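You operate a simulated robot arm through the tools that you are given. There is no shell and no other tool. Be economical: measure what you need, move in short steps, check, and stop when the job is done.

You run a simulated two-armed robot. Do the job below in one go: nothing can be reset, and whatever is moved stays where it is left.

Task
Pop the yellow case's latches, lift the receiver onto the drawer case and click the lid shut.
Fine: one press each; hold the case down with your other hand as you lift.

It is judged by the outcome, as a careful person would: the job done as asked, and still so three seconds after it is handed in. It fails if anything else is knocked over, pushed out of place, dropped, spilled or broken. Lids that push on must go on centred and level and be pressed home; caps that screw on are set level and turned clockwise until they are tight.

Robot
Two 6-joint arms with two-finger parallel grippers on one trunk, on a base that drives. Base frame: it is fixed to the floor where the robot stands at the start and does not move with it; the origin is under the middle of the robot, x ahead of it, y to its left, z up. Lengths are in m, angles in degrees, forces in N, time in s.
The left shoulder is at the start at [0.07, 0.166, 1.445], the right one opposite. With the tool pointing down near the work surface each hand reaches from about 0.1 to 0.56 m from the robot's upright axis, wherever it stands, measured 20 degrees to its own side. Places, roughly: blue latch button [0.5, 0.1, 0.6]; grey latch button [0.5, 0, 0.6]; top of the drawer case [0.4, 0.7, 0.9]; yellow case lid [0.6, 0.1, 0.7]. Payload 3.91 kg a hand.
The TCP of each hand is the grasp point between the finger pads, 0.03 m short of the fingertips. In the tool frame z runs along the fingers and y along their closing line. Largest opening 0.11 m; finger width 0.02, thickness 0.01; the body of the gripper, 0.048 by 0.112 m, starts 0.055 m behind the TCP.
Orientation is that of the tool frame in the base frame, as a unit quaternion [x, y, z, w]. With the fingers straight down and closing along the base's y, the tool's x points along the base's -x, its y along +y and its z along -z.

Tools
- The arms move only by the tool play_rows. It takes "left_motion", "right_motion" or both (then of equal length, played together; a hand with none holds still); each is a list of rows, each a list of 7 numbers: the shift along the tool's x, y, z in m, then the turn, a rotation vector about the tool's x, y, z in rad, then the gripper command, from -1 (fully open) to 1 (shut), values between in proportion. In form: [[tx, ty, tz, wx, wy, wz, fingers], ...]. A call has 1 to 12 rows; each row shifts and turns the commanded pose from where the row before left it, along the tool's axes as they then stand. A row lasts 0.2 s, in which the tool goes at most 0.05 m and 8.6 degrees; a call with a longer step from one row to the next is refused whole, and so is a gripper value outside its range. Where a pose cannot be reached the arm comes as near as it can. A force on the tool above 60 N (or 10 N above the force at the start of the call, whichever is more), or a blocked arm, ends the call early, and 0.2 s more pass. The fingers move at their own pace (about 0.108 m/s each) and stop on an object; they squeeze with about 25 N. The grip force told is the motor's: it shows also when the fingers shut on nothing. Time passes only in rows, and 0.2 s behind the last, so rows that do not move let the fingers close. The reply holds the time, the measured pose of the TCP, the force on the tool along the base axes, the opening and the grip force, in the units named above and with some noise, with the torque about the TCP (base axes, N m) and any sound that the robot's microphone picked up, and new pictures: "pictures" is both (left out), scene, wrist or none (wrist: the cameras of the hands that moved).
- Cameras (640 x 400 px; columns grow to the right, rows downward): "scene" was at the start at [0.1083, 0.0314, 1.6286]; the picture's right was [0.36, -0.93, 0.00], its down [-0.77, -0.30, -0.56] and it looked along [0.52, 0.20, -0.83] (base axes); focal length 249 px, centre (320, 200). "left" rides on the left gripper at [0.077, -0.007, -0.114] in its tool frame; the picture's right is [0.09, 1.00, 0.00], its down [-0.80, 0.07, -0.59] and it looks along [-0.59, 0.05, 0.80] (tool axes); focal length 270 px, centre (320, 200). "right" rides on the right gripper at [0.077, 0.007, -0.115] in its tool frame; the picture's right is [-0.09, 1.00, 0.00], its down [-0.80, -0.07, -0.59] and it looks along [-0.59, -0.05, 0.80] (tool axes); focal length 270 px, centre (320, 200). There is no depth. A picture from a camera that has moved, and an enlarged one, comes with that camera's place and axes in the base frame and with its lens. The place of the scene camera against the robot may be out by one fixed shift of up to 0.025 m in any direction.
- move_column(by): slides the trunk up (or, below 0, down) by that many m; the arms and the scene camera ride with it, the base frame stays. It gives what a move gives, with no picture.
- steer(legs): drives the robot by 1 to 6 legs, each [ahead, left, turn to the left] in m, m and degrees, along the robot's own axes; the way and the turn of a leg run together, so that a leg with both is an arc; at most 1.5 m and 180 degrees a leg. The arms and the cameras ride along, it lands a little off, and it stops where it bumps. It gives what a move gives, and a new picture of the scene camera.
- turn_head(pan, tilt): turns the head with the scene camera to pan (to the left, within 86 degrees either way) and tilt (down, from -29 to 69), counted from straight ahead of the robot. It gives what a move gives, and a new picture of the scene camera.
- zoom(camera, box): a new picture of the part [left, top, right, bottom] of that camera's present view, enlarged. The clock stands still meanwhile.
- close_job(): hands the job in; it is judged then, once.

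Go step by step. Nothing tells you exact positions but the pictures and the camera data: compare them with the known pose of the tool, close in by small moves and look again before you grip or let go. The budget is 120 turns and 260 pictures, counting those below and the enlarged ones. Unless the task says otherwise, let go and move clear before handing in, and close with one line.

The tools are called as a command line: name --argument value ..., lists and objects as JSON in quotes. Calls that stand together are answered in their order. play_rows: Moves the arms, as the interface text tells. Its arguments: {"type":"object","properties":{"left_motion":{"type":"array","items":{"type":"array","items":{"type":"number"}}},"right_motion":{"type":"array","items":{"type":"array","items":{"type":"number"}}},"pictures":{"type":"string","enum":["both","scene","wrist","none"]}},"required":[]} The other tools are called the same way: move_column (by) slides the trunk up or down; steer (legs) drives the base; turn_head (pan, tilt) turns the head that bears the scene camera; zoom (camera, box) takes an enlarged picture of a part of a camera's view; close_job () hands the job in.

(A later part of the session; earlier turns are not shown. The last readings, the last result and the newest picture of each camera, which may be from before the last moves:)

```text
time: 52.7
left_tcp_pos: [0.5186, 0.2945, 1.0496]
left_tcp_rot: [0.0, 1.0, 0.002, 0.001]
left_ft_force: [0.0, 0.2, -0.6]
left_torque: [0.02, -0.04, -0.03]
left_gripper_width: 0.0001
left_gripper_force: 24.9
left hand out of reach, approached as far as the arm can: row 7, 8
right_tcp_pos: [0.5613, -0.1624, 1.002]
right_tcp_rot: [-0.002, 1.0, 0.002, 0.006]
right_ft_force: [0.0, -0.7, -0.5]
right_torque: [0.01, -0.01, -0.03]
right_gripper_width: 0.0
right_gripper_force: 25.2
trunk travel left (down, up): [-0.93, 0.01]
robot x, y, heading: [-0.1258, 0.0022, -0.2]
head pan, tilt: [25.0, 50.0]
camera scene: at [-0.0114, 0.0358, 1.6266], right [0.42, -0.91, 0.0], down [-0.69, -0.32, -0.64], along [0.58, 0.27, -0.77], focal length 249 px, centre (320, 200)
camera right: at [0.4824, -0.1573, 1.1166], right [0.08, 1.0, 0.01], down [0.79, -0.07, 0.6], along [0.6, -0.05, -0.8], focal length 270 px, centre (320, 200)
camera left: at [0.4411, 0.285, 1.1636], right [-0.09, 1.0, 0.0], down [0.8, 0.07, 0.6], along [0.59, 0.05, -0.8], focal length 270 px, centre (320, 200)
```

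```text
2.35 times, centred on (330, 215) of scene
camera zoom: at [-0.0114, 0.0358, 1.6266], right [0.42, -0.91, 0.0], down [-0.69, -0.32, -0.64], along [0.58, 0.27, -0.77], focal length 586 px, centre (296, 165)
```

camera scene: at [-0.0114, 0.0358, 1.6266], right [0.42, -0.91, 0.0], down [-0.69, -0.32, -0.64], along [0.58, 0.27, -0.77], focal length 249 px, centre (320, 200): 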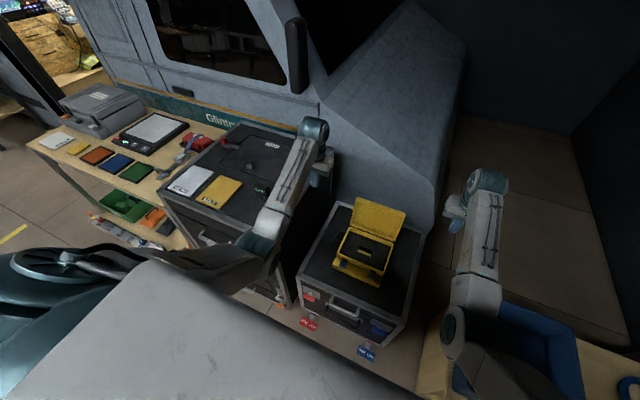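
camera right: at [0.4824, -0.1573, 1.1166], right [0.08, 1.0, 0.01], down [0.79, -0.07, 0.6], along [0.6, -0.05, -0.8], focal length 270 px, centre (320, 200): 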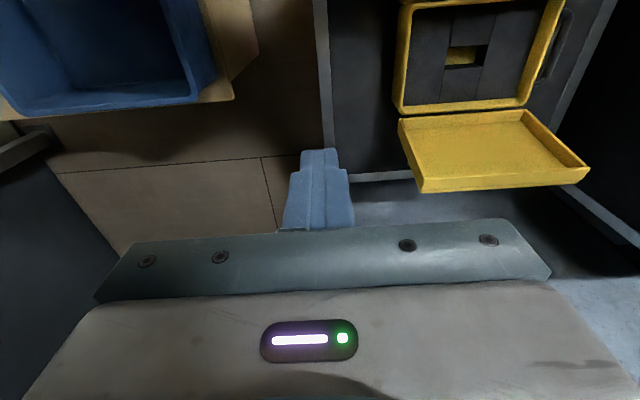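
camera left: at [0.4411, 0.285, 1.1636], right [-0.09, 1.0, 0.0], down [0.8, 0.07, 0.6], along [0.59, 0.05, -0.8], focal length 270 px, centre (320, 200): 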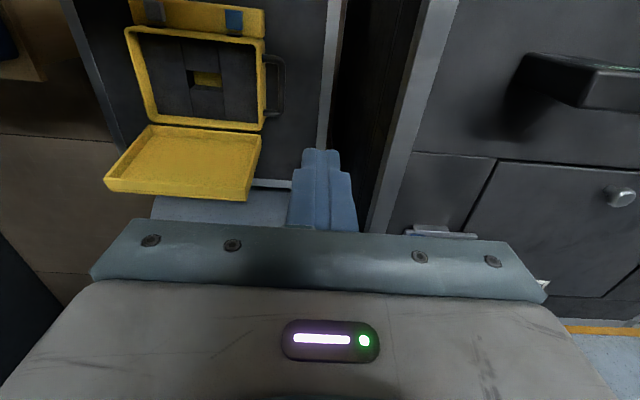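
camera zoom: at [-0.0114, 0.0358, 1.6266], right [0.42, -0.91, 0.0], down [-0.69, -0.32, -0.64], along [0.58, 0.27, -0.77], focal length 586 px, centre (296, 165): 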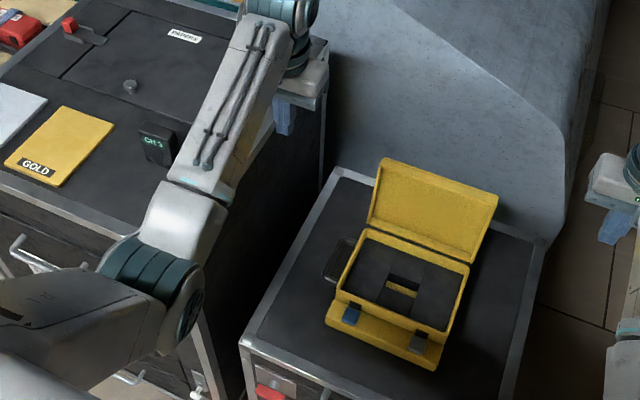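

The lid leans back about 16°, with its top edge at about x 0.71, z 0.81. My plan is to turn the left hand 90° so that it can straddle that edge and swing the lid down, so I'll drive 0.12 m forward to where I first stood.

steer --legs '[[0.12, 0, 0]]'

play_rows --left_motion '[[0, -0.03, 0, 0, 0, 0, 1], [0, -0.03, 0, 0, 0, 0, 1], [0, -0.03, 0, 0, 0, 0, 1], [0, -0.03, 0, 0, 0, 0.13, 1], [0, -0.03, 0, 0, 0, 0.14, 1], [0, -0.03, 0, 0, 0, 0.14, 1], [0, 0, 0, 0, 0, 0.14, 1], [0, 0, 0, 0, 0, 0.14, 1]]' --pictures "both"

```text
time: 53.9
left_tcp_pos: [0.6362, 0.2979, 1.0496]
left_tcp_rot: [-0.003, 1.0, 0.001, 0.001]
left_ft_force: [0.4, -0.1, 0.1]
left_torque: [0.0, -0.01, 0.01]
left_gripper_width: 0.0001
left_gripper_force: 25.3
right_tcp_pos: [0.6816, -0.1595, 1.0033]
right_tcp_rot: [-0.003, 1.0, 0.002, 0.006]
right_ft_force: [-0.2, 0.1, 0.1]
right_torque: [0.01, 0.0, 0.03]
right_gripper_width: 0.0
right_gripper_force: 25.1
trunk travel left (down, up): [-0.93, 0.01]
robot x, y, heading: [-0.0033, 0.0029, 0.3]
head pan, tilt: [25.0, 50.0]
camera scene: at [0.1056, 0.0388, 1.627], right [0.43, -0.9, 0.0], down [-0.69, -0.33, -0.64], along [0.58, 0.27, -0.76], focal length 249 px, centre (320, 200)
```

scene: 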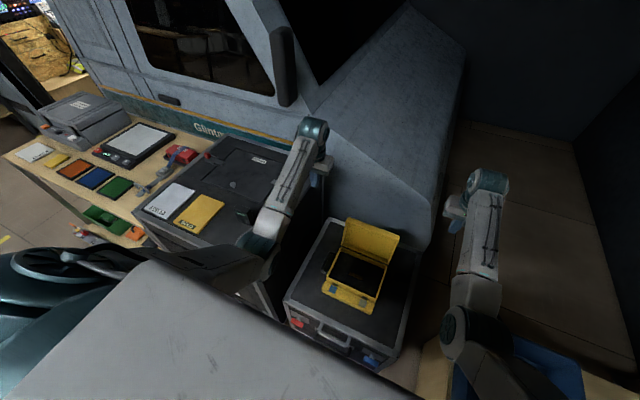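

```text
time: 55.7
left_tcp_pos: [0.6273, 0.1206, 1.0481]
left_tcp_rot: [0.338, 0.941, 0.001, -0.001]
left_ft_force: [-0.7, -0.8, -0.1]
left_torque: [-0.01, 0.01, -0.01]
left_gripper_width: 0.0
left_gripper_force: 24.8
right_tcp_pos: [0.6826, -0.1592, 1.0034]
right_tcp_rot: [-0.002, 1.0, 0.001, 0.004]
right_ft_force: [0.4, 0.4, -0.1]
right_torque: [-0.02, -0.01, -0.03]
right_gripper_width: 0.0001
right_gripper_force: 25.0
trunk travel left (down, up): [-0.93, 0.01]
robot x, y, heading: [-0.0024, 0.0006, 0.6]
head pan, tilt: [25.0, 50.0]
camera scene: at [0.1091, 0.0396, 1.6266], right [0.43, -0.9, 0.0], down [-0.69, -0.33, -0.64], along [0.58, 0.27, -0.77], focal length 249 px, centre (320, 200)
camera left: at [0.5633, 0.1617, 1.1632], right [0.57, 0.82, 0.0], down [0.66, -0.46, 0.59], along [0.49, -0.34, -0.8], focal length 270 px, centre (320, 200)
```

scene: 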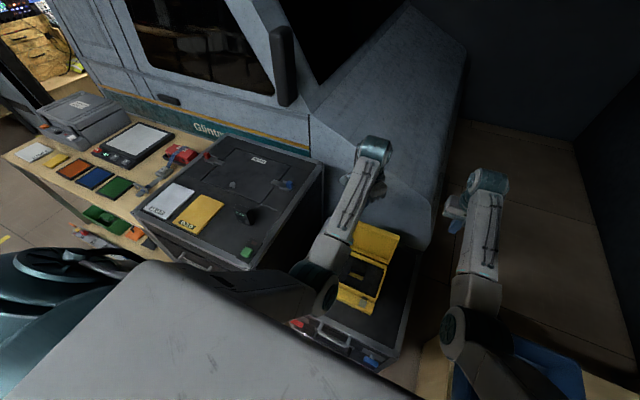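
left: 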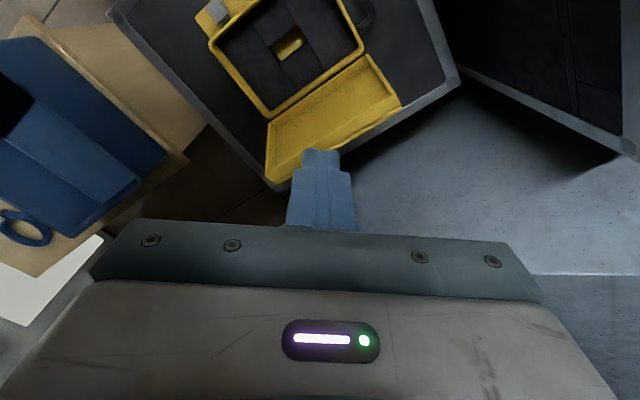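

Before I continue, I'll check that the receiver is still standing.

zoom --camera "scene" --box '[200, 170, 300, 260]'

```text
4.44 times, centred on (250, 215) of scene
camera zoom: at [0.1091, 0.0396, 1.6266], right [0.43, -0.9, 0.0], down [-0.69, -0.33, -0.64], along [0.58, 0.27, -0.77], focal length 1107 px, centre (631, 133)
```

zoom: 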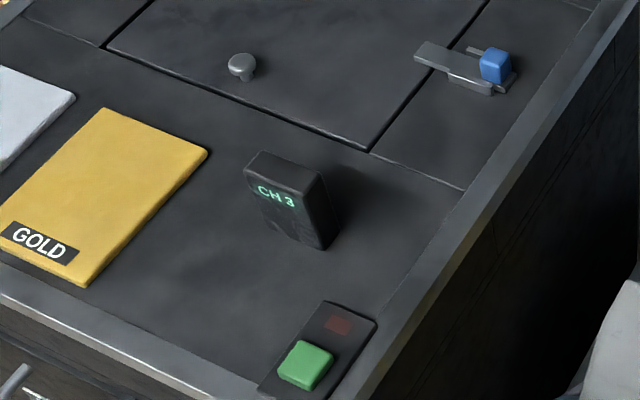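

It's standing fine. I'll finish the 90° turn, open the fingers, and move over the lid's top edge.

play_rows --left_motion '[[0, 0, 0, 0, 0, 0.147, 0], [0, 0, 0, 0, 0, 0.147, -1], [0, 0, 0, 0, 0, 0.147, -1], [0, 0, 0, 0, 0, 0.147, -1], [0, 0, 0, 0, 0, 0.147, -1], [0, 0, 0, 0, 0, 0.147, -1], [-0.02, 0.03, 0, 0, 0, 0, -1], [-0.02, 0.03, 0, 0, 0, 0, -1], [0, 0.015, 0, 0, 0, 0, -1]]' --pictures "both"

```text
time: 57.7
left_tcp_pos: [0.7041, 0.0788, 1.051]
left_tcp_rot: [0.707, 0.707, 0.0, 0.001]
left_ft_force: [-0.6, 0.1, 0.0]
left_torque: [0.03, -0.03, -0.02]
left_gripper_width: 0.1101
left_gripper_force: 0.1
right_tcp_pos: [0.683, -0.158, 1.0028]
right_tcp_rot: [-0.002, 1.0, 0.0, 0.005]
right_ft_force: [-0.7, -0.3, 0.5]
right_torque: [-0.05, 0.01, 0.04]
right_gripper_width: 0.0
right_gripper_force: 25.9
trunk travel left (down, up): [-0.93, 0.01]
robot x, y, heading: [-0.0014, 0.0007, -0.0]
head pan, tilt: [25.0, 50.0]
camera scene: at [0.1091, 0.0401, 1.6266], right [0.43, -0.9, 0.0], down [-0.69, -0.33, -0.64], along [0.58, 0.27, -0.77], focal length 249 px, centre (320, 200)
camera left: at [0.6967, 0.1542, 1.1645], right [1.0, 0.09, 0.0], down [0.07, -0.8, 0.59], along [0.05, -0.59, -0.8], focal length 270 px, centre (320, 200)
```

scene: 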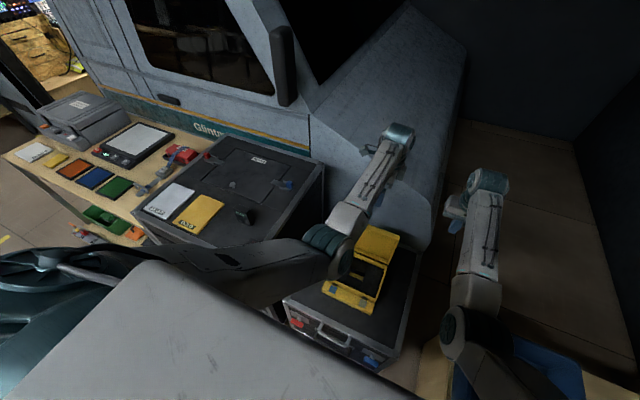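
left: 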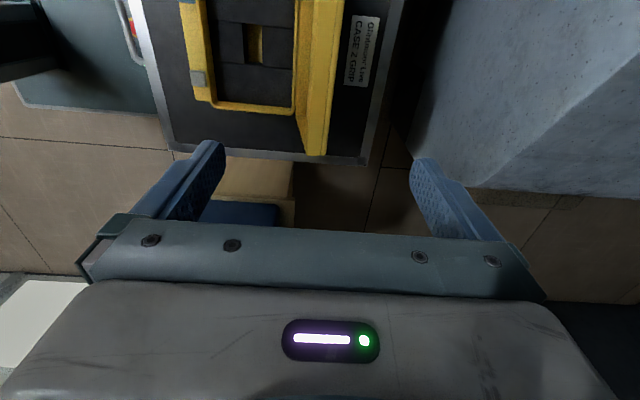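

Good top view: the lid's top edge sits centred between the open fingers, with the vehicle hood well clear behind. I'll lower via the trunk.

move_column --by -0.18

play_rows --left_motion '[[0, 0, 0.01, 0, 0, 0, -1], [0, 0, 0.01, 0, 0, 0, -1]]' --pictures "both"

```text
time: 59.7
left_tcp_pos: [0.7045, 0.0777, 0.8704]
left_tcp_rot: [0.706, 0.708, 0.0, 0.001]
left_ft_force: [-0.6, 0.5, 0.3]
left_torque: [-0.01, 0.01, 0.02]
left_gripper_width: 0.1099
left_gripper_force: 0.1
right_tcp_pos: [0.6831, -0.1588, 0.8226]
right_tcp_rot: [-0.003, 1.0, 0.002, 0.005]
right_ft_force: [0.2, 1.1, 0.5]
right_torque: [0.01, 0.01, 0.02]
right_gripper_width: 0.0
right_gripper_force: 24.6
trunk travel left (down, up): [-0.75, 0.19]
robot x, y, heading: [-0.0018, 0.0013, 0.1]
head pan, tilt: [25.0, 50.0]
```

```text
time: 60.3
left_tcp_pos: [0.7037, 0.0787, 0.8496]
left_tcp_rot: [0.707, 0.708, 0.0, -0.001]
left_ft_force: [0.4, -1.0, 0.7]
left_torque: [0.01, -0.01, -0.04]
left_gripper_width: 0.1102
left_gripper_force: 0.0
right_tcp_pos: [0.6826, -0.1601, 0.823]
right_tcp_rot: [-0.003, 1.0, 0.002, 0.006]
right_ft_force: [-0.1, -0.5, 1.5]
right_torque: [-0.01, 0.02, 0.02]
right_gripper_width: 0.0
right_gripper_force: 25.0
trunk travel left (down, up): [-0.75, 0.19]
robot x, y, heading: [-0.0016, 0.0011, 0.1]
head pan, tilt: [25.0, 50.0]
camera scene: at [0.1092, 0.0392, 1.4466], right [0.43, -0.9, 0.0], down [-0.69, -0.33, -0.64], along [0.58, 0.27, -0.77], focal length 249 px, centre (320, 200)
camera left: at [0.6964, 0.1534, 0.9645], right [1.0, 0.09, 0.0], down [0.07, -0.8, 0.59], along [0.05, -0.59, -0.8], focal length 270 px, centre (320, 200)
```

scene: 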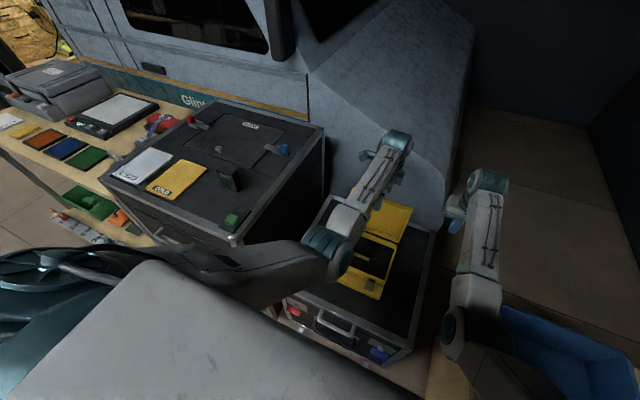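
left: 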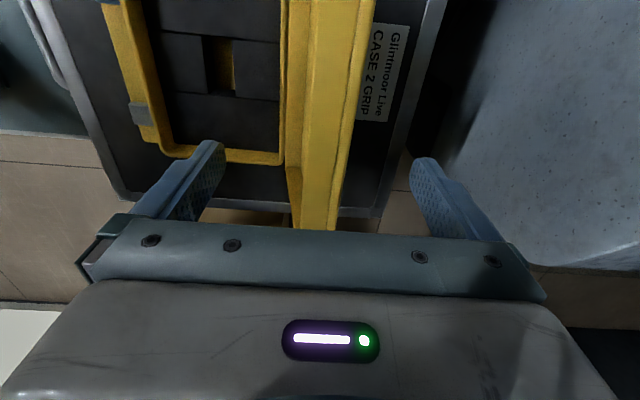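

play_rows --left_motion '[[0, 0.003, 0.02, 0, 0, 0, -1], [0, 0.002, 0.02, 0, 0, 0, -1], [0, 0, 0.01, 0, 0, 0, -1]]' --pictures "wrist"

```text
time: 61.1
left_tcp_pos: [0.7103, 0.0776, 0.8008]
left_tcp_rot: [0.706, 0.708, 0.001, 0.0]
left_ft_force: [-0.1, -0.3, 0.2]
left_torque: [0.03, -0.01, 0.01]
left_gripper_width: 0.11
left_gripper_force: 0.1
right_tcp_pos: [0.6827, -0.1594, 0.8225]
right_tcp_rot: [-0.003, 1.0, 0.002, 0.006]
right_ft_force: [-0.2, -1.0, 0.1]
right_torque: [0.03, 0.05, -0.02]
right_gripper_width: 0.0004
right_gripper_force: 24.7
trunk travel left (down, up): [-0.75, 0.19]
robot x, y, heading: [-0.0043, 0.0002, 0.0]
head pan, tilt: [25.0, 50.0]
camera left: at [0.7019, 0.1538, 0.9152], right [1.0, 0.09, 0.0], down [0.07, -0.8, 0.59], along [0.05, -0.59, -0.8], focal length 270 px, centre (320, 200)
```

left: 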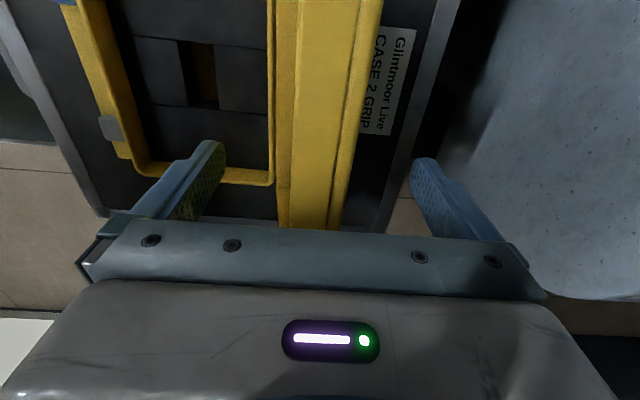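

The far finger is behind the lid. I'll pull gently toward the robot.

play_rows --left_motion '[[0, -0.015, 0, 0, 0, 0, -1], [0, -0.015, 0, 0, 0, 0, -1], [0, -0.01, 0, 0, 0, 0, -1], [0, -0.01, 0, 0, 0, 0, -1], [0, -0.01, 0, 0, 0, 0, -1], [0, -0.01, 0, 0, 0, 0, -1]]' --pictures "both"

```text
time: 62.5
left_tcp_pos: [0.6401, 0.0805, 0.8014]
left_tcp_rot: [0.706, 0.708, 0.002, 0.0]
left_ft_force: [1.9, 1.3, 0.8]
left_torque: [-0.01, -0.05, -0.02]
left_gripper_width: 0.11
left_gripper_force: 0.0
right_tcp_pos: [0.6827, -0.1597, 0.8236]
right_tcp_rot: [-0.003, 1.0, 0.002, 0.005]
right_ft_force: [-0.4, -0.1, -0.1]
right_torque: [0.01, 0.02, 0.01]
right_gripper_width: 0.0
right_gripper_force: 24.9
trunk travel left (down, up): [-0.75, 0.19]
robot x, y, heading: [-0.0008, 0.0041, 0.3]
head pan, tilt: [25.0, 50.0]
camera scene: at [0.109, 0.039, 1.4466], right [0.43, -0.9, 0.0], down [-0.69, -0.33, -0.64], along [0.58, 0.27, -0.77], focal length 249 px, centre (320, 200)
camera left: at [0.6333, 0.1556, 0.9163], right [1.0, 0.09, 0.0], down [0.07, -0.8, 0.59], along [0.06, -0.59, -0.81], focal length 270 px, centre (320, 200)
```

scene: 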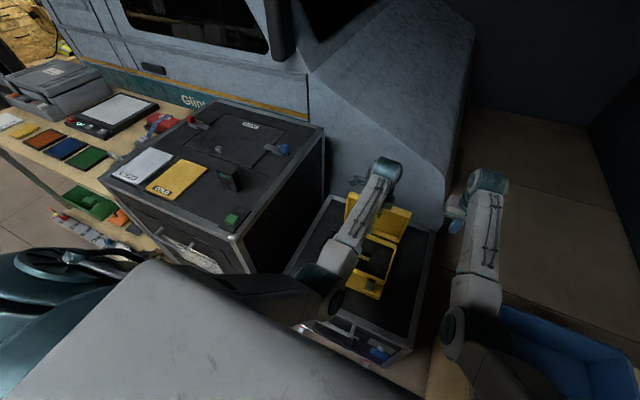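
left: 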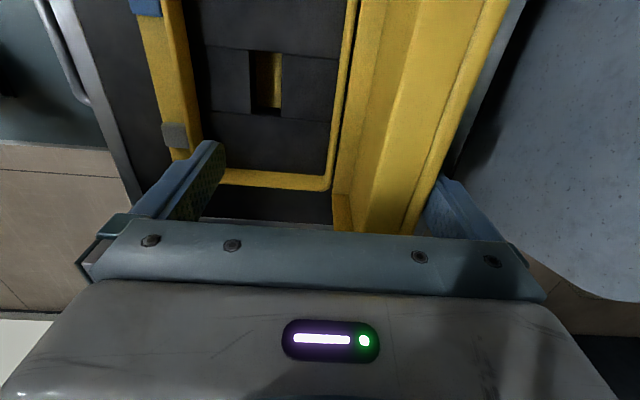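

play_rows --left_motion '[[0, -0.01, 0, 0, 0, 0, -1], [0, -0.01, 0, 0, 0, 0, -1], [0, -0.01, 0, 0, 0, 0, -1], [0, -0.01, 0, 0, 0, 0, -1]]' --pictures "wrist"

```text
time: 63.7
left_tcp_pos: [0.6373, 0.1118, 0.8364]
left_tcp_rot: [0.698, 0.715, 0.045, 0.012]
left_ft_force: [0.2, -0.5, 0.0]
left_torque: [-0.01, -0.02, -0.01]
left_gripper_width: 0.1098
left_gripper_force: 0.1
right_tcp_pos: [0.6818, -0.1583, 0.8228]
right_tcp_rot: [-0.004, 1.0, 0.001, 0.006]
right_ft_force: [0.3, 0.1, -0.3]
right_torque: [0.0, 0.0, -0.01]
right_gripper_width: 0.0
right_gripper_force: 25.2
trunk travel left (down, up): [-0.75, 0.19]
robot x, y, heading: [-0.0032, 0.0053, 0.2]
head pan, tilt: [25.0, 50.0]
stopped in row 4 (left hand): the arm was blocked; the commanded pose is now the measured one
camera left: at [0.6192, 0.1812, 0.9528], right [0.99, 0.11, 0.08], down [0.05, -0.83, 0.56], along [0.13, -0.55, -0.82], focal length 270 px, centre (320, 200)
```

left: 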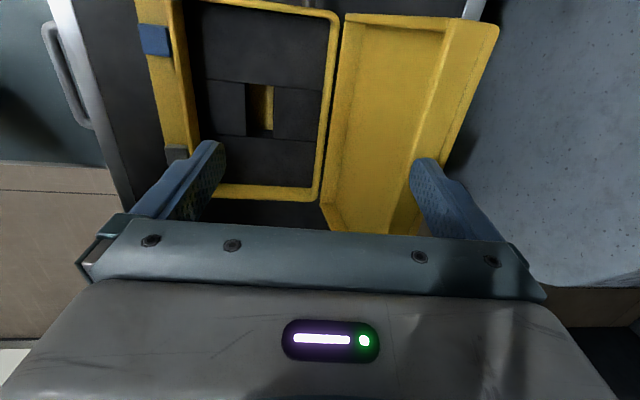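

The arm jammed inward again and the lid swung back open harmlessly. I'll lift clear, level the hand, raise the right hand too, and turn the robot slightly right so the case lies on the left arm's own side.

play_rows --left_motion '[[0, 0, -0.02, 0.081, -0.047, 0.024, -1], [0, 0.01, -0.03, 0, 0, 0, -1], [0, 0.02, -0.03, 0, 0, 0, -1], [0, 0, -0.02, 0, 0, 0, -1]]' --right_motion '[[0, 0, -0.03, 0, 0, 0, 1], [0, 0, -0.03, 0, 0, 0, 1], [0, 0, -0.03, 0, 0, 0, 1], [0, 0, -0.03, 0, 0, 0, 1]]' --pictures "none"

turn_head --pan -30 --tilt 50

```text
time: 64.7
left_tcp_pos: [0.6803, 0.1016, 0.9183]
left_tcp_rot: [0.708, 0.706, -0.003, 0.0]
left_ft_force: [0.5, -0.3, -0.7]
left_torque: [-0.01, 0.01, -0.01]
left_gripper_width: 0.1102
left_gripper_force: 0.1
left hand out of reach, approached as far as the arm can: row 3, 4
right_tcp_pos: [0.6982, -0.1554, 0.9258]
right_tcp_rot: [-0.004, 1.0, 0.002, 0.005]
right_ft_force: [0.5, 0.2, 0.2]
right_torque: [0.0, 0.03, -0.02]
right_gripper_width: 0.0
right_gripper_force: 25.0
right hand out of reach, approached as far as the arm can: row 4
trunk travel left (down, up): [-0.75, 0.19]
robot x, y, heading: [-0.0016, -0.0027, 0.4]
head pan, tilt: [25.0, 50.0]
```

```text
time: 66.0
left_tcp_pos: [0.6796, 0.1028, 0.9188]
left_tcp_rot: [0.708, 0.706, -0.002, 0.001]
left_ft_force: [0.5, 0.1, -0.3]
left_torque: [-0.01, 0.03, -0.04]
left_gripper_width: 0.1099
left_gripper_force: 0.1
right_tcp_pos: [0.6976, -0.1566, 0.9249]
right_tcp_rot: [-0.002, 1.0, 0.001, 0.007]
right_ft_force: [0.3, -0.5, -0.2]
right_torque: [0.02, -0.02, 0.0]
right_gripper_width: 0.0001
right_gripper_force: 24.9
trunk travel left (down, up): [-0.75, 0.19]
robot x, y, heading: [-0.0028, 0.0004, -0.1]
head pan, tilt: [-30.0, 50.0]
camera scene: at [0.1063, -0.0319, 1.4466], right [-0.5, -0.87, 0.0], down [-0.67, 0.38, -0.64], along [0.56, -0.32, -0.77], focal length 249 px, centre (320, 200)
```

scene: 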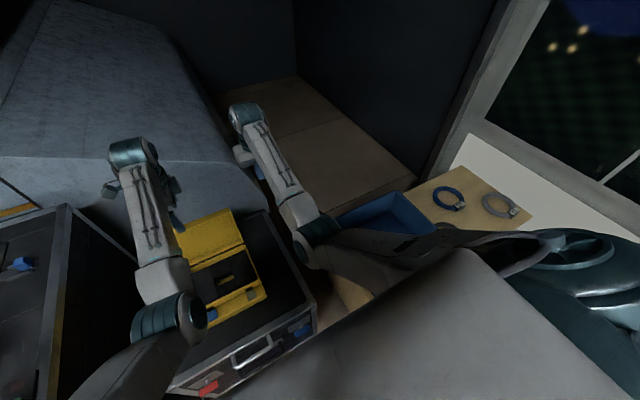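

steer --legs '[[0, 0, -14]]'

```text
time: 67.2
left_tcp_pos: [0.6834, -0.0692, 0.92]
left_tcp_rot: [0.79, 0.613, -0.002, 0.001]
left_ft_force: [-0.5, -0.5, 0.1]
left_torque: [-0.01, 0.03, 0.0]
left_gripper_width: 0.11
left_gripper_force: 0.0
right_tcp_pos: [0.6378, -0.3244, 0.927]
right_tcp_rot: [0.121, 0.993, 0.001, 0.006]
right_ft_force: [0.3, -0.3, 0.5]
right_torque: [0.0, 0.02, -0.02]
right_gripper_width: 0.0002
right_gripper_force: 25.1
trunk travel left (down, up): [-0.75, 0.19]
robot x, y, heading: [-0.003, 0.0007, -14.4]
head pan, tilt: [-30.0, 50.0]
camera scene: at [0.0934, -0.0594, 1.4466], right [-0.7, -0.72, 0.0], down [-0.55, 0.53, -0.64], along [0.46, -0.45, -0.77], focal length 249 px, centre (320, 200)
```

scene: 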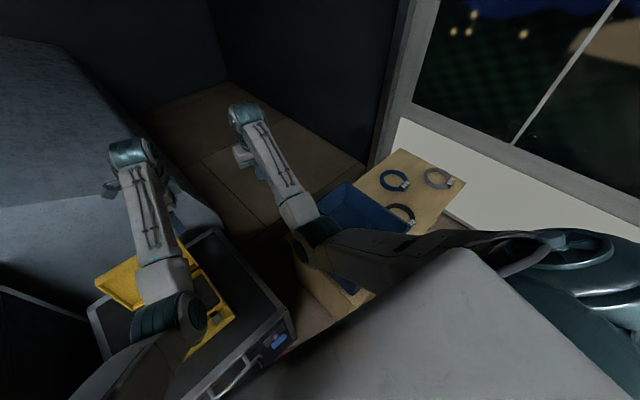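

Now correct the hand's yaw and line it up over the lid's edge again.

play_rows --left_motion '[[0, 0, 0, 0, 0, -0.12, -1], [0, 0, 0, 0, 0, -0.12, -1], [0.04, 0.005, 0, 0, 0, 0, -1], [0.04, 0.01, 0, 0, 0, 0, -1], [0.04, 0.01, 0, 0, 0, 0, -1], [0.027, 0.005, 0, 0, 0, 0, -1]]' --pictures "wrist"

turn_head --pan 25 --tilt 50

```text
time: 68.6
left_tcp_pos: [0.7279, 0.0742, 0.9052]
left_tcp_rot: [0.711, 0.703, -0.002, 0.0]
left_ft_force: [-0.9, 0.5, -0.1]
left_torque: [0.02, -0.03, 0.03]
left_gripper_width: 0.11
left_gripper_force: 0.0
left hand out of reach, approached as far as the arm can: row 3, 4, 6
right_tcp_pos: [0.6386, -0.3237, 0.9262]
right_tcp_rot: [0.122, 0.992, 0.001, 0.006]
right_ft_force: [-0.4, 0.5, -0.1]
right_torque: [0.01, -0.01, -0.01]
right_gripper_width: 0.0001
right_gripper_force: 24.6
trunk travel left (down, up): [-0.75, 0.19]
robot x, y, heading: [-0.0023, -0.0003, -14.1]
head pan, tilt: [-30.0, 50.0]
camera left: at [0.7208, 0.1507, 1.0182], right [1.0, 0.08, 0.0], down [0.06, -0.8, 0.6], along [0.04, -0.6, -0.8], focal length 270 px, centre (320, 200)
```

left: 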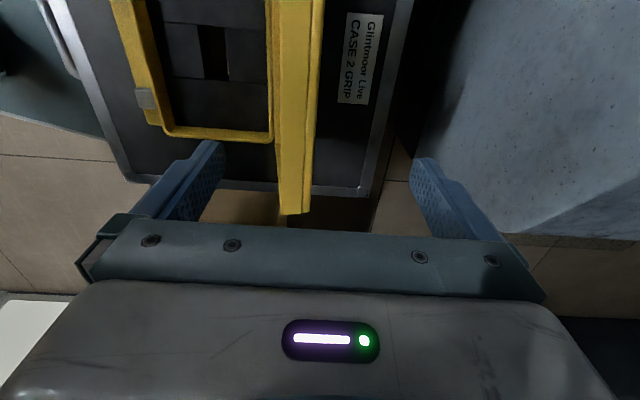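

```text
time: 69.9
left_tcp_pos: [0.7275, 0.0726, 0.9053]
left_tcp_rot: [0.711, 0.704, -0.001, 0.001]
left_ft_force: [0.4, -0.8, -0.7]
left_torque: [0.02, 0.01, 0.0]
left_gripper_width: 0.1101
left_gripper_force: 0.0
right_tcp_pos: [0.637, -0.3236, 0.9246]
right_tcp_rot: [0.121, 0.993, 0.001, 0.006]
right_ft_force: [-0.5, 0.2, 0.2]
right_torque: [-0.01, 0.01, 0.01]
right_gripper_width: 0.0001
right_gripper_force: 24.9
trunk travel left (down, up): [-0.75, 0.19]
robot x, y, heading: [-0.0028, 0.0025, -14.1]
head pan, tilt: [25.0, 50.0]
camera scene: at [0.1136, 0.0084, 1.4466], right [0.19, -0.98, 0.0], down [-0.75, -0.14, -0.64], along [0.63, 0.12, -0.77], focal length 249 px, centre (320, 200)
```

scene: 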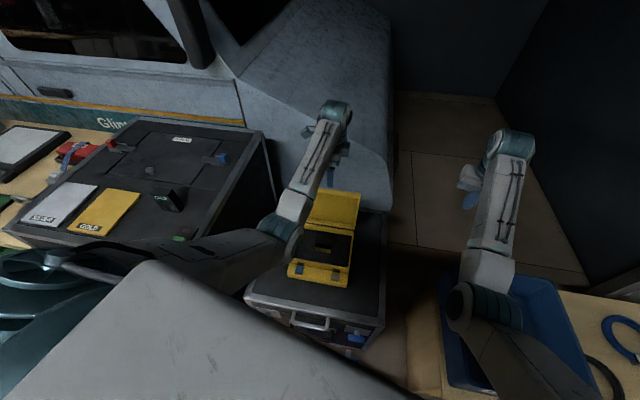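

play_rows --left_motion '[[0.004, -0.015, 0.02, 0, 0, 0, -1], [0, 0, 0.03, 0, 0, 0, -1], [0, 0, 0.03, 0, 0, 0, -1], [0, 0, 0.03, 0, 0, 0, -1], [0, -0.015, 0, 0, 0, 0, -1], [0, -0.015, 0, 0, 0, 0, -1]]' --pictures "wrist"

```text
time: 71.3
left_tcp_pos: [0.6825, 0.0767, 0.7952]
left_tcp_rot: [0.711, 0.704, -0.002, 0.001]
left_ft_force: [0.1, -0.7, -0.1]
left_torque: [-0.01, -0.04, -0.03]
left_gripper_width: 0.1102
left_gripper_force: 0.0
right_tcp_pos: [0.6369, -0.3231, 0.926]
right_tcp_rot: [0.121, 0.993, 0.0, 0.006]
right_ft_force: [0.8, 0.8, -0.3]
right_torque: [0.0, 0.0, -0.01]
right_gripper_width: 0.0
right_gripper_force: 24.8
trunk travel left (down, up): [-0.75, 0.19]
robot x, y, heading: [-0.0043, 0.0022, -14.3]
head pan, tilt: [25.0, 50.0]
camera left: at [0.675, 0.1529, 0.9094], right [1.0, 0.08, 0.0], down [0.06, -0.8, 0.6], along [0.04, -0.6, -0.8], focal length 270 px, centre (320, 200)
```

left: 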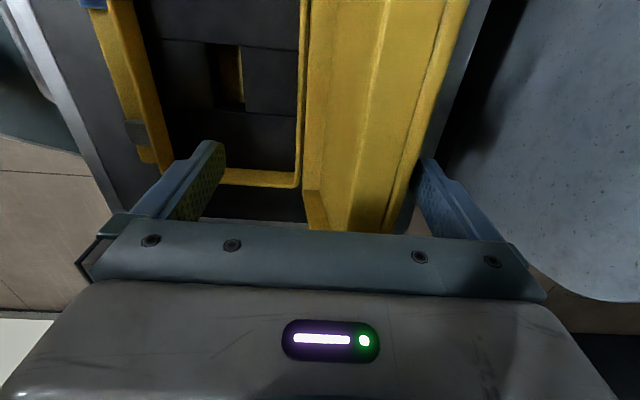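

play_rows --left_motion '[[0, -0.012, 0, 0, 0, 0, -1], [0, -0.012, 0, 0, 0, 0, -1], [0, -0.012, 0, 0, 0, 0, -1], [0, -0.012, 0, 0, 0, 0, -1], [0, -0.012, 0, 0, 0, 0, -1], [0, -0.012, 0, 0, 0, 0, -1]]' --pictures "both"

```text
time: 72.7
left_tcp_pos: [0.6101, 0.078, 0.7952]
left_tcp_rot: [0.71, 0.704, -0.002, 0.0]
left_ft_force: [0.3, -0.7, 0.5]
left_torque: [0.0, -0.05, 0.0]
left_gripper_width: 0.1101
left_gripper_force: 0.0
right_tcp_pos: [0.6381, -0.324, 0.9255]
right_tcp_rot: [0.12, 0.993, 0.001, 0.006]
right_ft_force: [0.8, -0.2, 0.6]
right_torque: [0.02, -0.02, 0.0]
right_gripper_width: 0.0
right_gripper_force: 25.1
trunk travel left (down, up): [-0.75, 0.19]
robot x, y, heading: [-0.0036, -0.0002, -14.2]
head pan, tilt: [25.0, 50.0]
camera scene: at [0.1133, 0.0087, 1.4466], right [0.19, -0.98, 0.0], down [-0.75, -0.14, -0.64], along [0.63, 0.12, -0.77], focal length 249 px, centre (320, 200)
camera left: at [0.6035, 0.1534, 0.9094], right [1.0, 0.08, 0.0], down [0.06, -0.8, 0.6], along [0.04, -0.6, -0.8], focal length 270 px, centre (320, 200)
```

scene: 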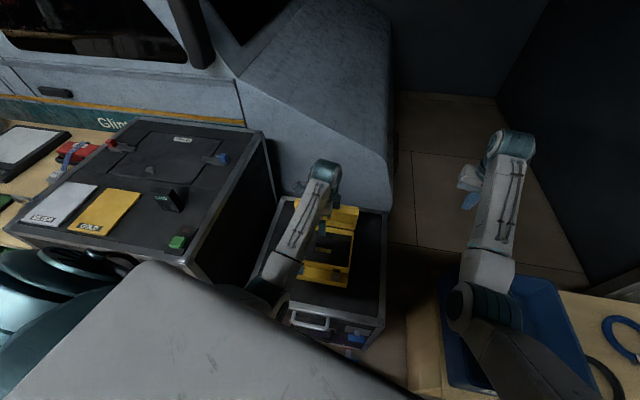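
left: 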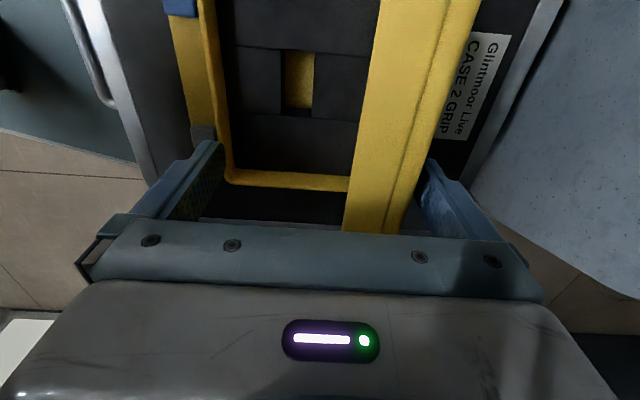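

The lid is past vertical now; I'll keep easing it toward me and slightly down.

play_rows --left_motion '[[0, -0.012, 0, 0, 0, 0, -1], [0, -0.012, 0, 0, 0, 0, -1], [0, -0.012, 0, 0, 0, 0, -1], [0, -0.012, 0.003, 0, 0, 0, -1]]' --pictures "both"

```text
time: 73.7
left_tcp_pos: [0.5628, 0.0773, 0.7938]
left_tcp_rot: [0.711, 0.704, -0.002, 0.001]
left_ft_force: [0.9, 0.0, 1.6]
left_torque: [-0.03, -0.05, 0.01]
left_gripper_width: 0.11
left_gripper_force: 0.0
right_tcp_pos: [0.6376, -0.3233, 0.9261]
right_tcp_rot: [0.121, 0.993, 0.001, 0.006]
right_ft_force: [-0.1, -0.3, -0.5]
right_torque: [0.0, 0.0, -0.01]
right_gripper_width: 0.0001
right_gripper_force: 24.8
trunk travel left (down, up): [-0.75, 0.19]
robot x, y, heading: [-0.0036, 0.0028, -14.1]
head pan, tilt: [25.0, 50.0]
camera scene: at [0.113, 0.0086, 1.4467], right [0.19, -0.98, 0.0], down [-0.75, -0.14, -0.64], along [0.63, 0.12, -0.77], focal length 249 px, centre (320, 200)
camera left: at [0.5552, 0.1533, 0.9075], right [1.0, 0.08, 0.0], down [0.06, -0.8, 0.6], along [0.04, -0.6, -0.8], focal length 270 px, centre (320, 200)
```

scene: 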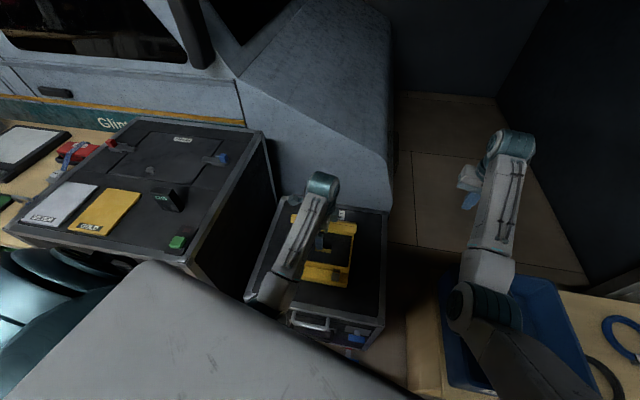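
left: 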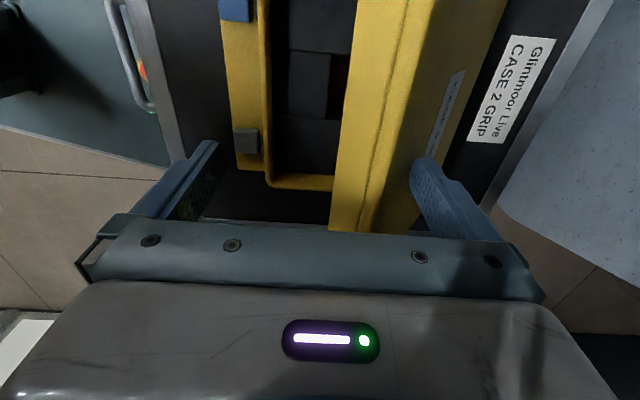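

The lid follows the far finger. I'll trace its arc downward.

play_rows --left_motion '[[0, -0.011, 0.007, 0, 0, 0, -1], [0, -0.01, 0.008, 0, 0, 0, -1], [0, -0.01, 0.009, 0, 0, 0, -1], [0, -0.008, 0.009, 0, 0, 0, -1], [0, -0.006, 0.009, 0, 0, 0, -1], [0, -0.006, 0.009, 0, 0, 0, -1]]' --pictures "both"

```text
time: 75.1
left_tcp_pos: [0.511, 0.0782, 0.7425]
left_tcp_rot: [0.71, 0.704, -0.001, 0.001]
left_ft_force: [-0.5, 0.1, 0.6]
left_torque: [-0.01, -0.05, -0.01]
left_gripper_width: 0.1098
left_gripper_force: 0.0
right_tcp_pos: [0.6366, -0.3233, 0.9251]
right_tcp_rot: [0.121, 0.993, 0.001, 0.006]
right_ft_force: [-0.5, 0.2, 0.3]
right_torque: [-0.02, -0.01, -0.02]
right_gripper_width: 0.0
right_gripper_force: 25.1
trunk travel left (down, up): [-0.75, 0.19]
robot x, y, heading: [-0.0013, 0.0001, -14.0]
head pan, tilt: [25.0, 50.0]
camera scene: at [0.1133, 0.0086, 1.4466], right [0.19, -0.98, 0.0], down [-0.75, -0.14, -0.64], along [0.63, 0.12, -0.77], focal length 249 px, centre (320, 200)
camera left: at [0.5048, 0.1535, 0.8561], right [1.0, 0.08, 0.0], down [0.06, -0.8, 0.6], along [0.04, -0.6, -0.8], focal length 270 px, centre (320, 200)
```

scene: 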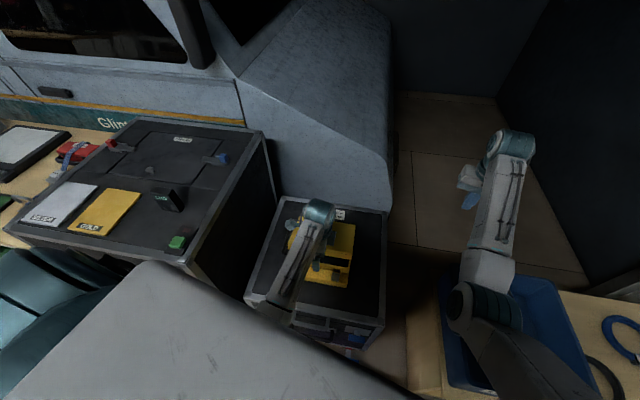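
left: 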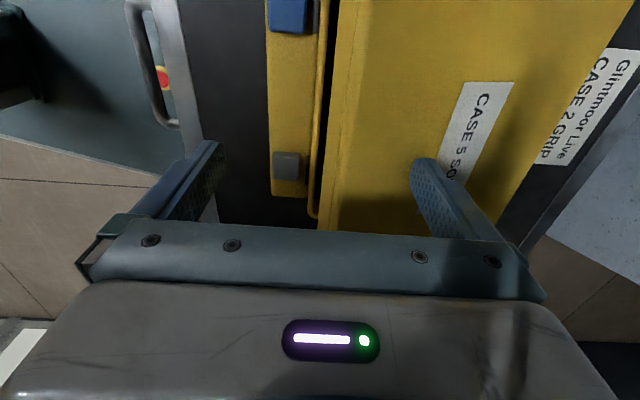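

play_rows --left_motion '[[0, -0.005, 0.009, 0, 0, 0, -1], [0, -0.005, 0.009, 0, 0, 0, -1], [0, -0.004, 0.009, 0, 0, 0, -1], [0, -0.003, 0.008, 0, 0, 0, -1]]' --pictures "both"

zoom --camera "scene" --box '[260, 180, 400, 320]'

```text
time: 76.1
left_tcp_pos: [0.4925, 0.0794, 0.708]
left_tcp_rot: [0.711, 0.703, -0.002, 0.0]
left_ft_force: [-1.0, -0.3, 1.4]
left_torque: [0.0, 0.0, 0.0]
left_gripper_width: 0.1101
left_gripper_force: 0.1
right_tcp_pos: [0.6379, -0.3244, 0.9251]
right_tcp_rot: [0.12, 0.993, 0.001, 0.006]
right_ft_force: [-0.2, -0.3, -0.5]
right_torque: [-0.01, 0.0, -0.02]
right_gripper_width: 0.0
right_gripper_force: 24.9
trunk travel left (down, up): [-0.75, 0.19]
robot x, y, heading: [-0.0009, 0.001, -14.1]
head pan, tilt: [25.0, 50.0]
camera scene: at [0.1133, 0.0087, 1.4466], right [0.19, -0.98, 0.0], down [-0.75, -0.14, -0.64], along [0.63, 0.12, -0.77], focal length 249 px, centre (320, 200)
camera left: at [0.4865, 0.1542, 0.8217], right [1.0, 0.08, 0.0], down [0.06, -0.8, 0.6], along [0.04, -0.6, -0.8], focal length 270 px, centre (320, 200)
```

scene: 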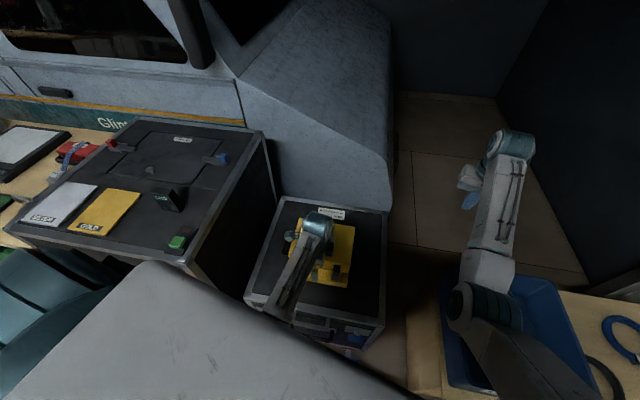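
left: 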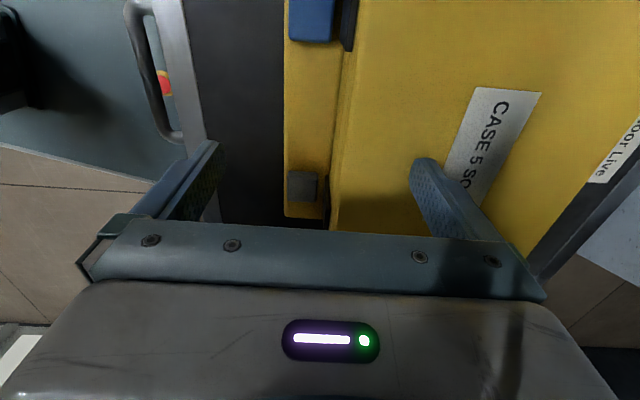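

```text
2.86 times, centred on (330, 250) of scene
camera zoom: at [0.1133, 0.0087, 1.4466], right [0.19, -0.98, 0.0], down [-0.75, -0.14, -0.64], along [0.63, 0.12, -0.77], focal length 712 px, centre (291, 57)
```

zoom: 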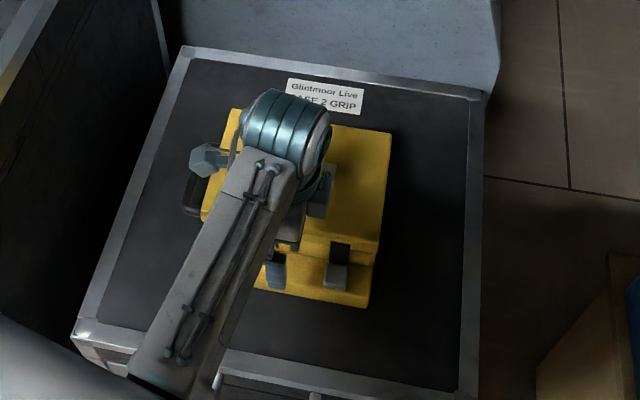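

play_rows --left_motion '[[0, -0.002, 0.006, 0, 0, 0, -1], [0, -0.001, 0.005, 0, 0, 0, -1], [0, 0, 0.004, 0, 0, 0, -1], [0, 0, 0.004, 0, 0, 0, -1]]' --pictures "wrist"

```text
time: 76.8
left_tcp_pos: [0.495, 0.079, 0.7039]
left_tcp_rot: [0.711, 0.703, 0.007, 0.011]
left_ft_force: [-15.4, 4.8, 41.5]
left_torque: [0.27, -1.78, 0.03]
left_gripper_width: 0.1025
left_gripper_force: 0.0
right_tcp_pos: [0.635, -0.3229, 0.9281]
right_tcp_rot: [0.121, 0.993, 0.001, 0.008]
right_ft_force: [1.1, 0.2, -0.5]
right_torque: [-0.01, 0.04, 0.0]
right_gripper_width: 0.0
right_gripper_force: 25.2
trunk travel left (down, up): [-0.75, 0.19]
robot x, y, heading: [-0.0039, 0.0046, -14.1]
head pan, tilt: [25.0, 50.0]
stopped in row 3 (left hand): the force on the tool passed its limit (the readings are from after the stop); the commanded pose is now the measured one
camera left: at [0.4856, 0.1545, 0.8179], right [1.0, 0.08, 0.02], down [0.05, -0.8, 0.6], along [0.07, -0.6, -0.8], focal length 270 px, centre (320, 200)
```

left: 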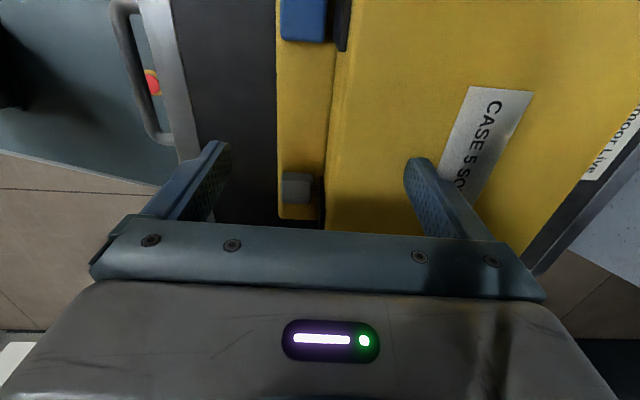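

The lid is down on the case but no click yet. I'll lift off, close the fingers, and check that it stays down.

play_rows --left_motion '[[0, 0, -0.01, 0, 0, 0, -1], [0, 0, -0.03, 0, 0, 0, -1], [0, 0, -0.03, 0, 0, 0, 0], [0, 0, -0.02, 0, 0, 0, 1], [0, 0, 0, 0, 0, 0, 1]]' --pictures "both"

zoom --camera "scene" --box '[260, 180, 400, 320]'

```text
time: 78.0
left_tcp_pos: [0.4936, 0.0804, 0.7908]
left_tcp_rot: [0.71, 0.704, 0.003, 0.007]
left_ft_force: [0.2, -0.7, -0.1]
left_torque: [0.03, 0.01, 0.0]
left_gripper_width: 0.0001
left_gripper_force: 25.4
right_tcp_pos: [0.6367, -0.3233, 0.9256]
right_tcp_rot: [0.121, 0.993, 0.001, 0.007]
right_ft_force: [-0.4, -0.4, -0.3]
right_torque: [-0.01, 0.0, 0.02]
right_gripper_width: 0.0002
right_gripper_force: 24.9
trunk travel left (down, up): [-0.75, 0.19]
robot x, y, heading: [0.0017, 0.0008, -13.9]
head pan, tilt: [25.0, 50.0]
camera scene: at [0.1129, 0.0088, 1.4467], right [0.19, -0.98, 0.0], down [-0.75, -0.14, -0.64], along [0.63, 0.12, -0.77], focal length 249 px, centre (320, 200)
camera left: at [0.4856, 0.1558, 0.9041], right [1.0, 0.08, 0.01], down [0.05, -0.8, 0.6], along [0.06, -0.6, -0.8], focal length 270 px, centre (320, 200)
```

scene: 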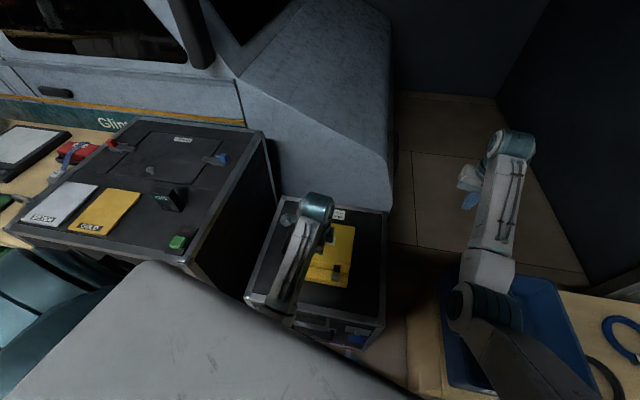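
left: 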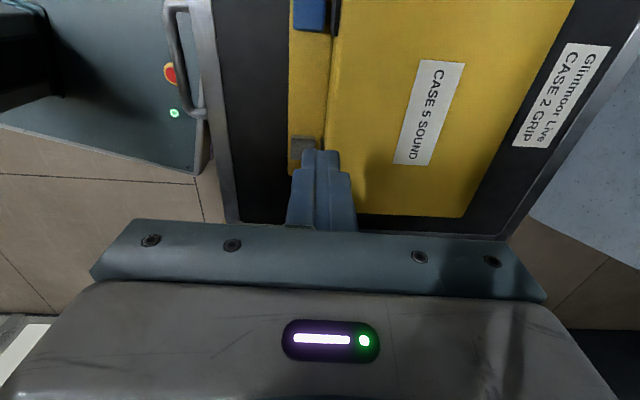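

```text
2.86 times, centred on (330, 250) of scene
camera zoom: at [0.1129, 0.0088, 1.4467], right [0.19, -0.98, 0.0], down [-0.75, -0.14, -0.64], along [0.63, 0.12, -0.77], focal length 712 px, centre (291, 57)
```

zoom: 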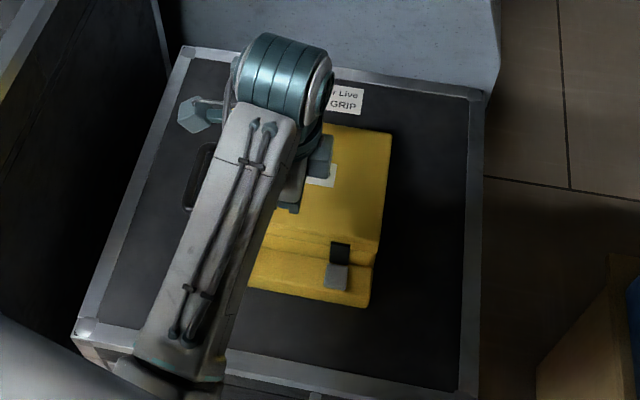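

The lid stays down. I'll press with closed fingertips at its front middle.

play_rows --left_motion '[[-0.012, 0.03, 0.01, 0, 0, 0, 1], [0, 0, 0.03, 0, 0, 0, 1], [0, 0, 0.03, 0, 0, 0, 1], [0, 0, 0.01, 0, 0, 0, 1], [0, 0, 0.004, 0, 0, 0, 1]]' --pictures "wrist"

```text
time: 79.2
left_tcp_pos: [0.5263, 0.066, 0.7072]
left_tcp_rot: [0.71, 0.704, 0.004, 0.009]
left_ft_force: [-0.6, 1.7, 15.9]
left_torque: [0.17, 0.05, -0.01]
left_gripper_width: 0.0
left_gripper_force: 25.0
right_tcp_pos: [0.6372, -0.3231, 0.9279]
right_tcp_rot: [0.121, 0.993, 0.0, 0.007]
right_ft_force: [-0.2, 0.4, -0.2]
right_torque: [-0.02, 0.01, 0.0]
right_gripper_width: 0.0
right_gripper_force: 25.3
trunk travel left (down, up): [-0.75, 0.19]
robot x, y, heading: [-0.0035, -0.0042, -14.4]
head pan, tilt: [25.0, 50.0]
camera left: at [0.5166, 0.1426, 0.8199], right [1.0, 0.08, 0.02], down [0.05, -0.8, 0.6], along [0.06, -0.6, -0.8], focal length 270 px, centre (320, 200)
```

left: 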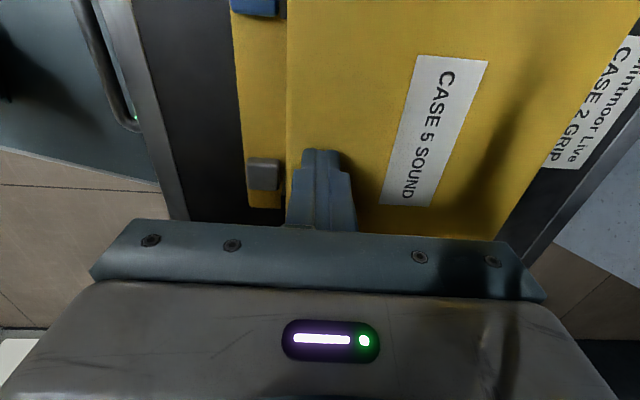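

play_rows --left_motion '[[0, 0, 0.002, 0, 0, 0, 1], [0, 0, 0.002, 0, 0, 0, 1], [0, 0, 0.002, 0, 0, 0, 1], [0, 0, 0.002, 0, 0, 0, 1], [0, 0, 0.002, 0, 0, 0, 1]]' --pictures "wrist"

```text
time: 80.3
left_tcp_pos: [0.5269, 0.066, 0.7056]
left_tcp_rot: [0.709, 0.705, 0.009, 0.015]
left_ft_force: [-7.0, 1.8, 37.6]
left_torque: [0.39, 0.24, 0.14]
left_gripper_width: 0.0
left_gripper_force: 25.4
right_tcp_pos: [0.6345, -0.3241, 0.9279]
right_tcp_rot: [0.121, 0.993, 0.002, 0.008]
right_ft_force: [-0.2, 0.4, -0.6]
right_torque: [0.0, 0.04, 0.01]
right_gripper_width: 0.0
right_gripper_force: 24.9
trunk travel left (down, up): [-0.75, 0.19]
robot x, y, heading: [0.0013, -0.0006, -14.0]
head pan, tilt: [25.0, 50.0]
stopped in row 5 (left hand): the force on the tool passed its limit (the readings are from after the stop); the commanded pose is now the measured one
camera left: at [0.5174, 0.1423, 0.8189], right [1.0, 0.08, 0.03], down [0.04, -0.8, 0.6], along [0.08, -0.6, -0.8], focal length 270 px, centre (320, 200)
```

left: 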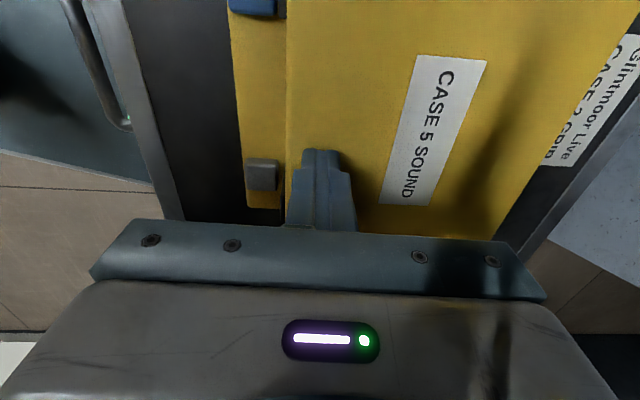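

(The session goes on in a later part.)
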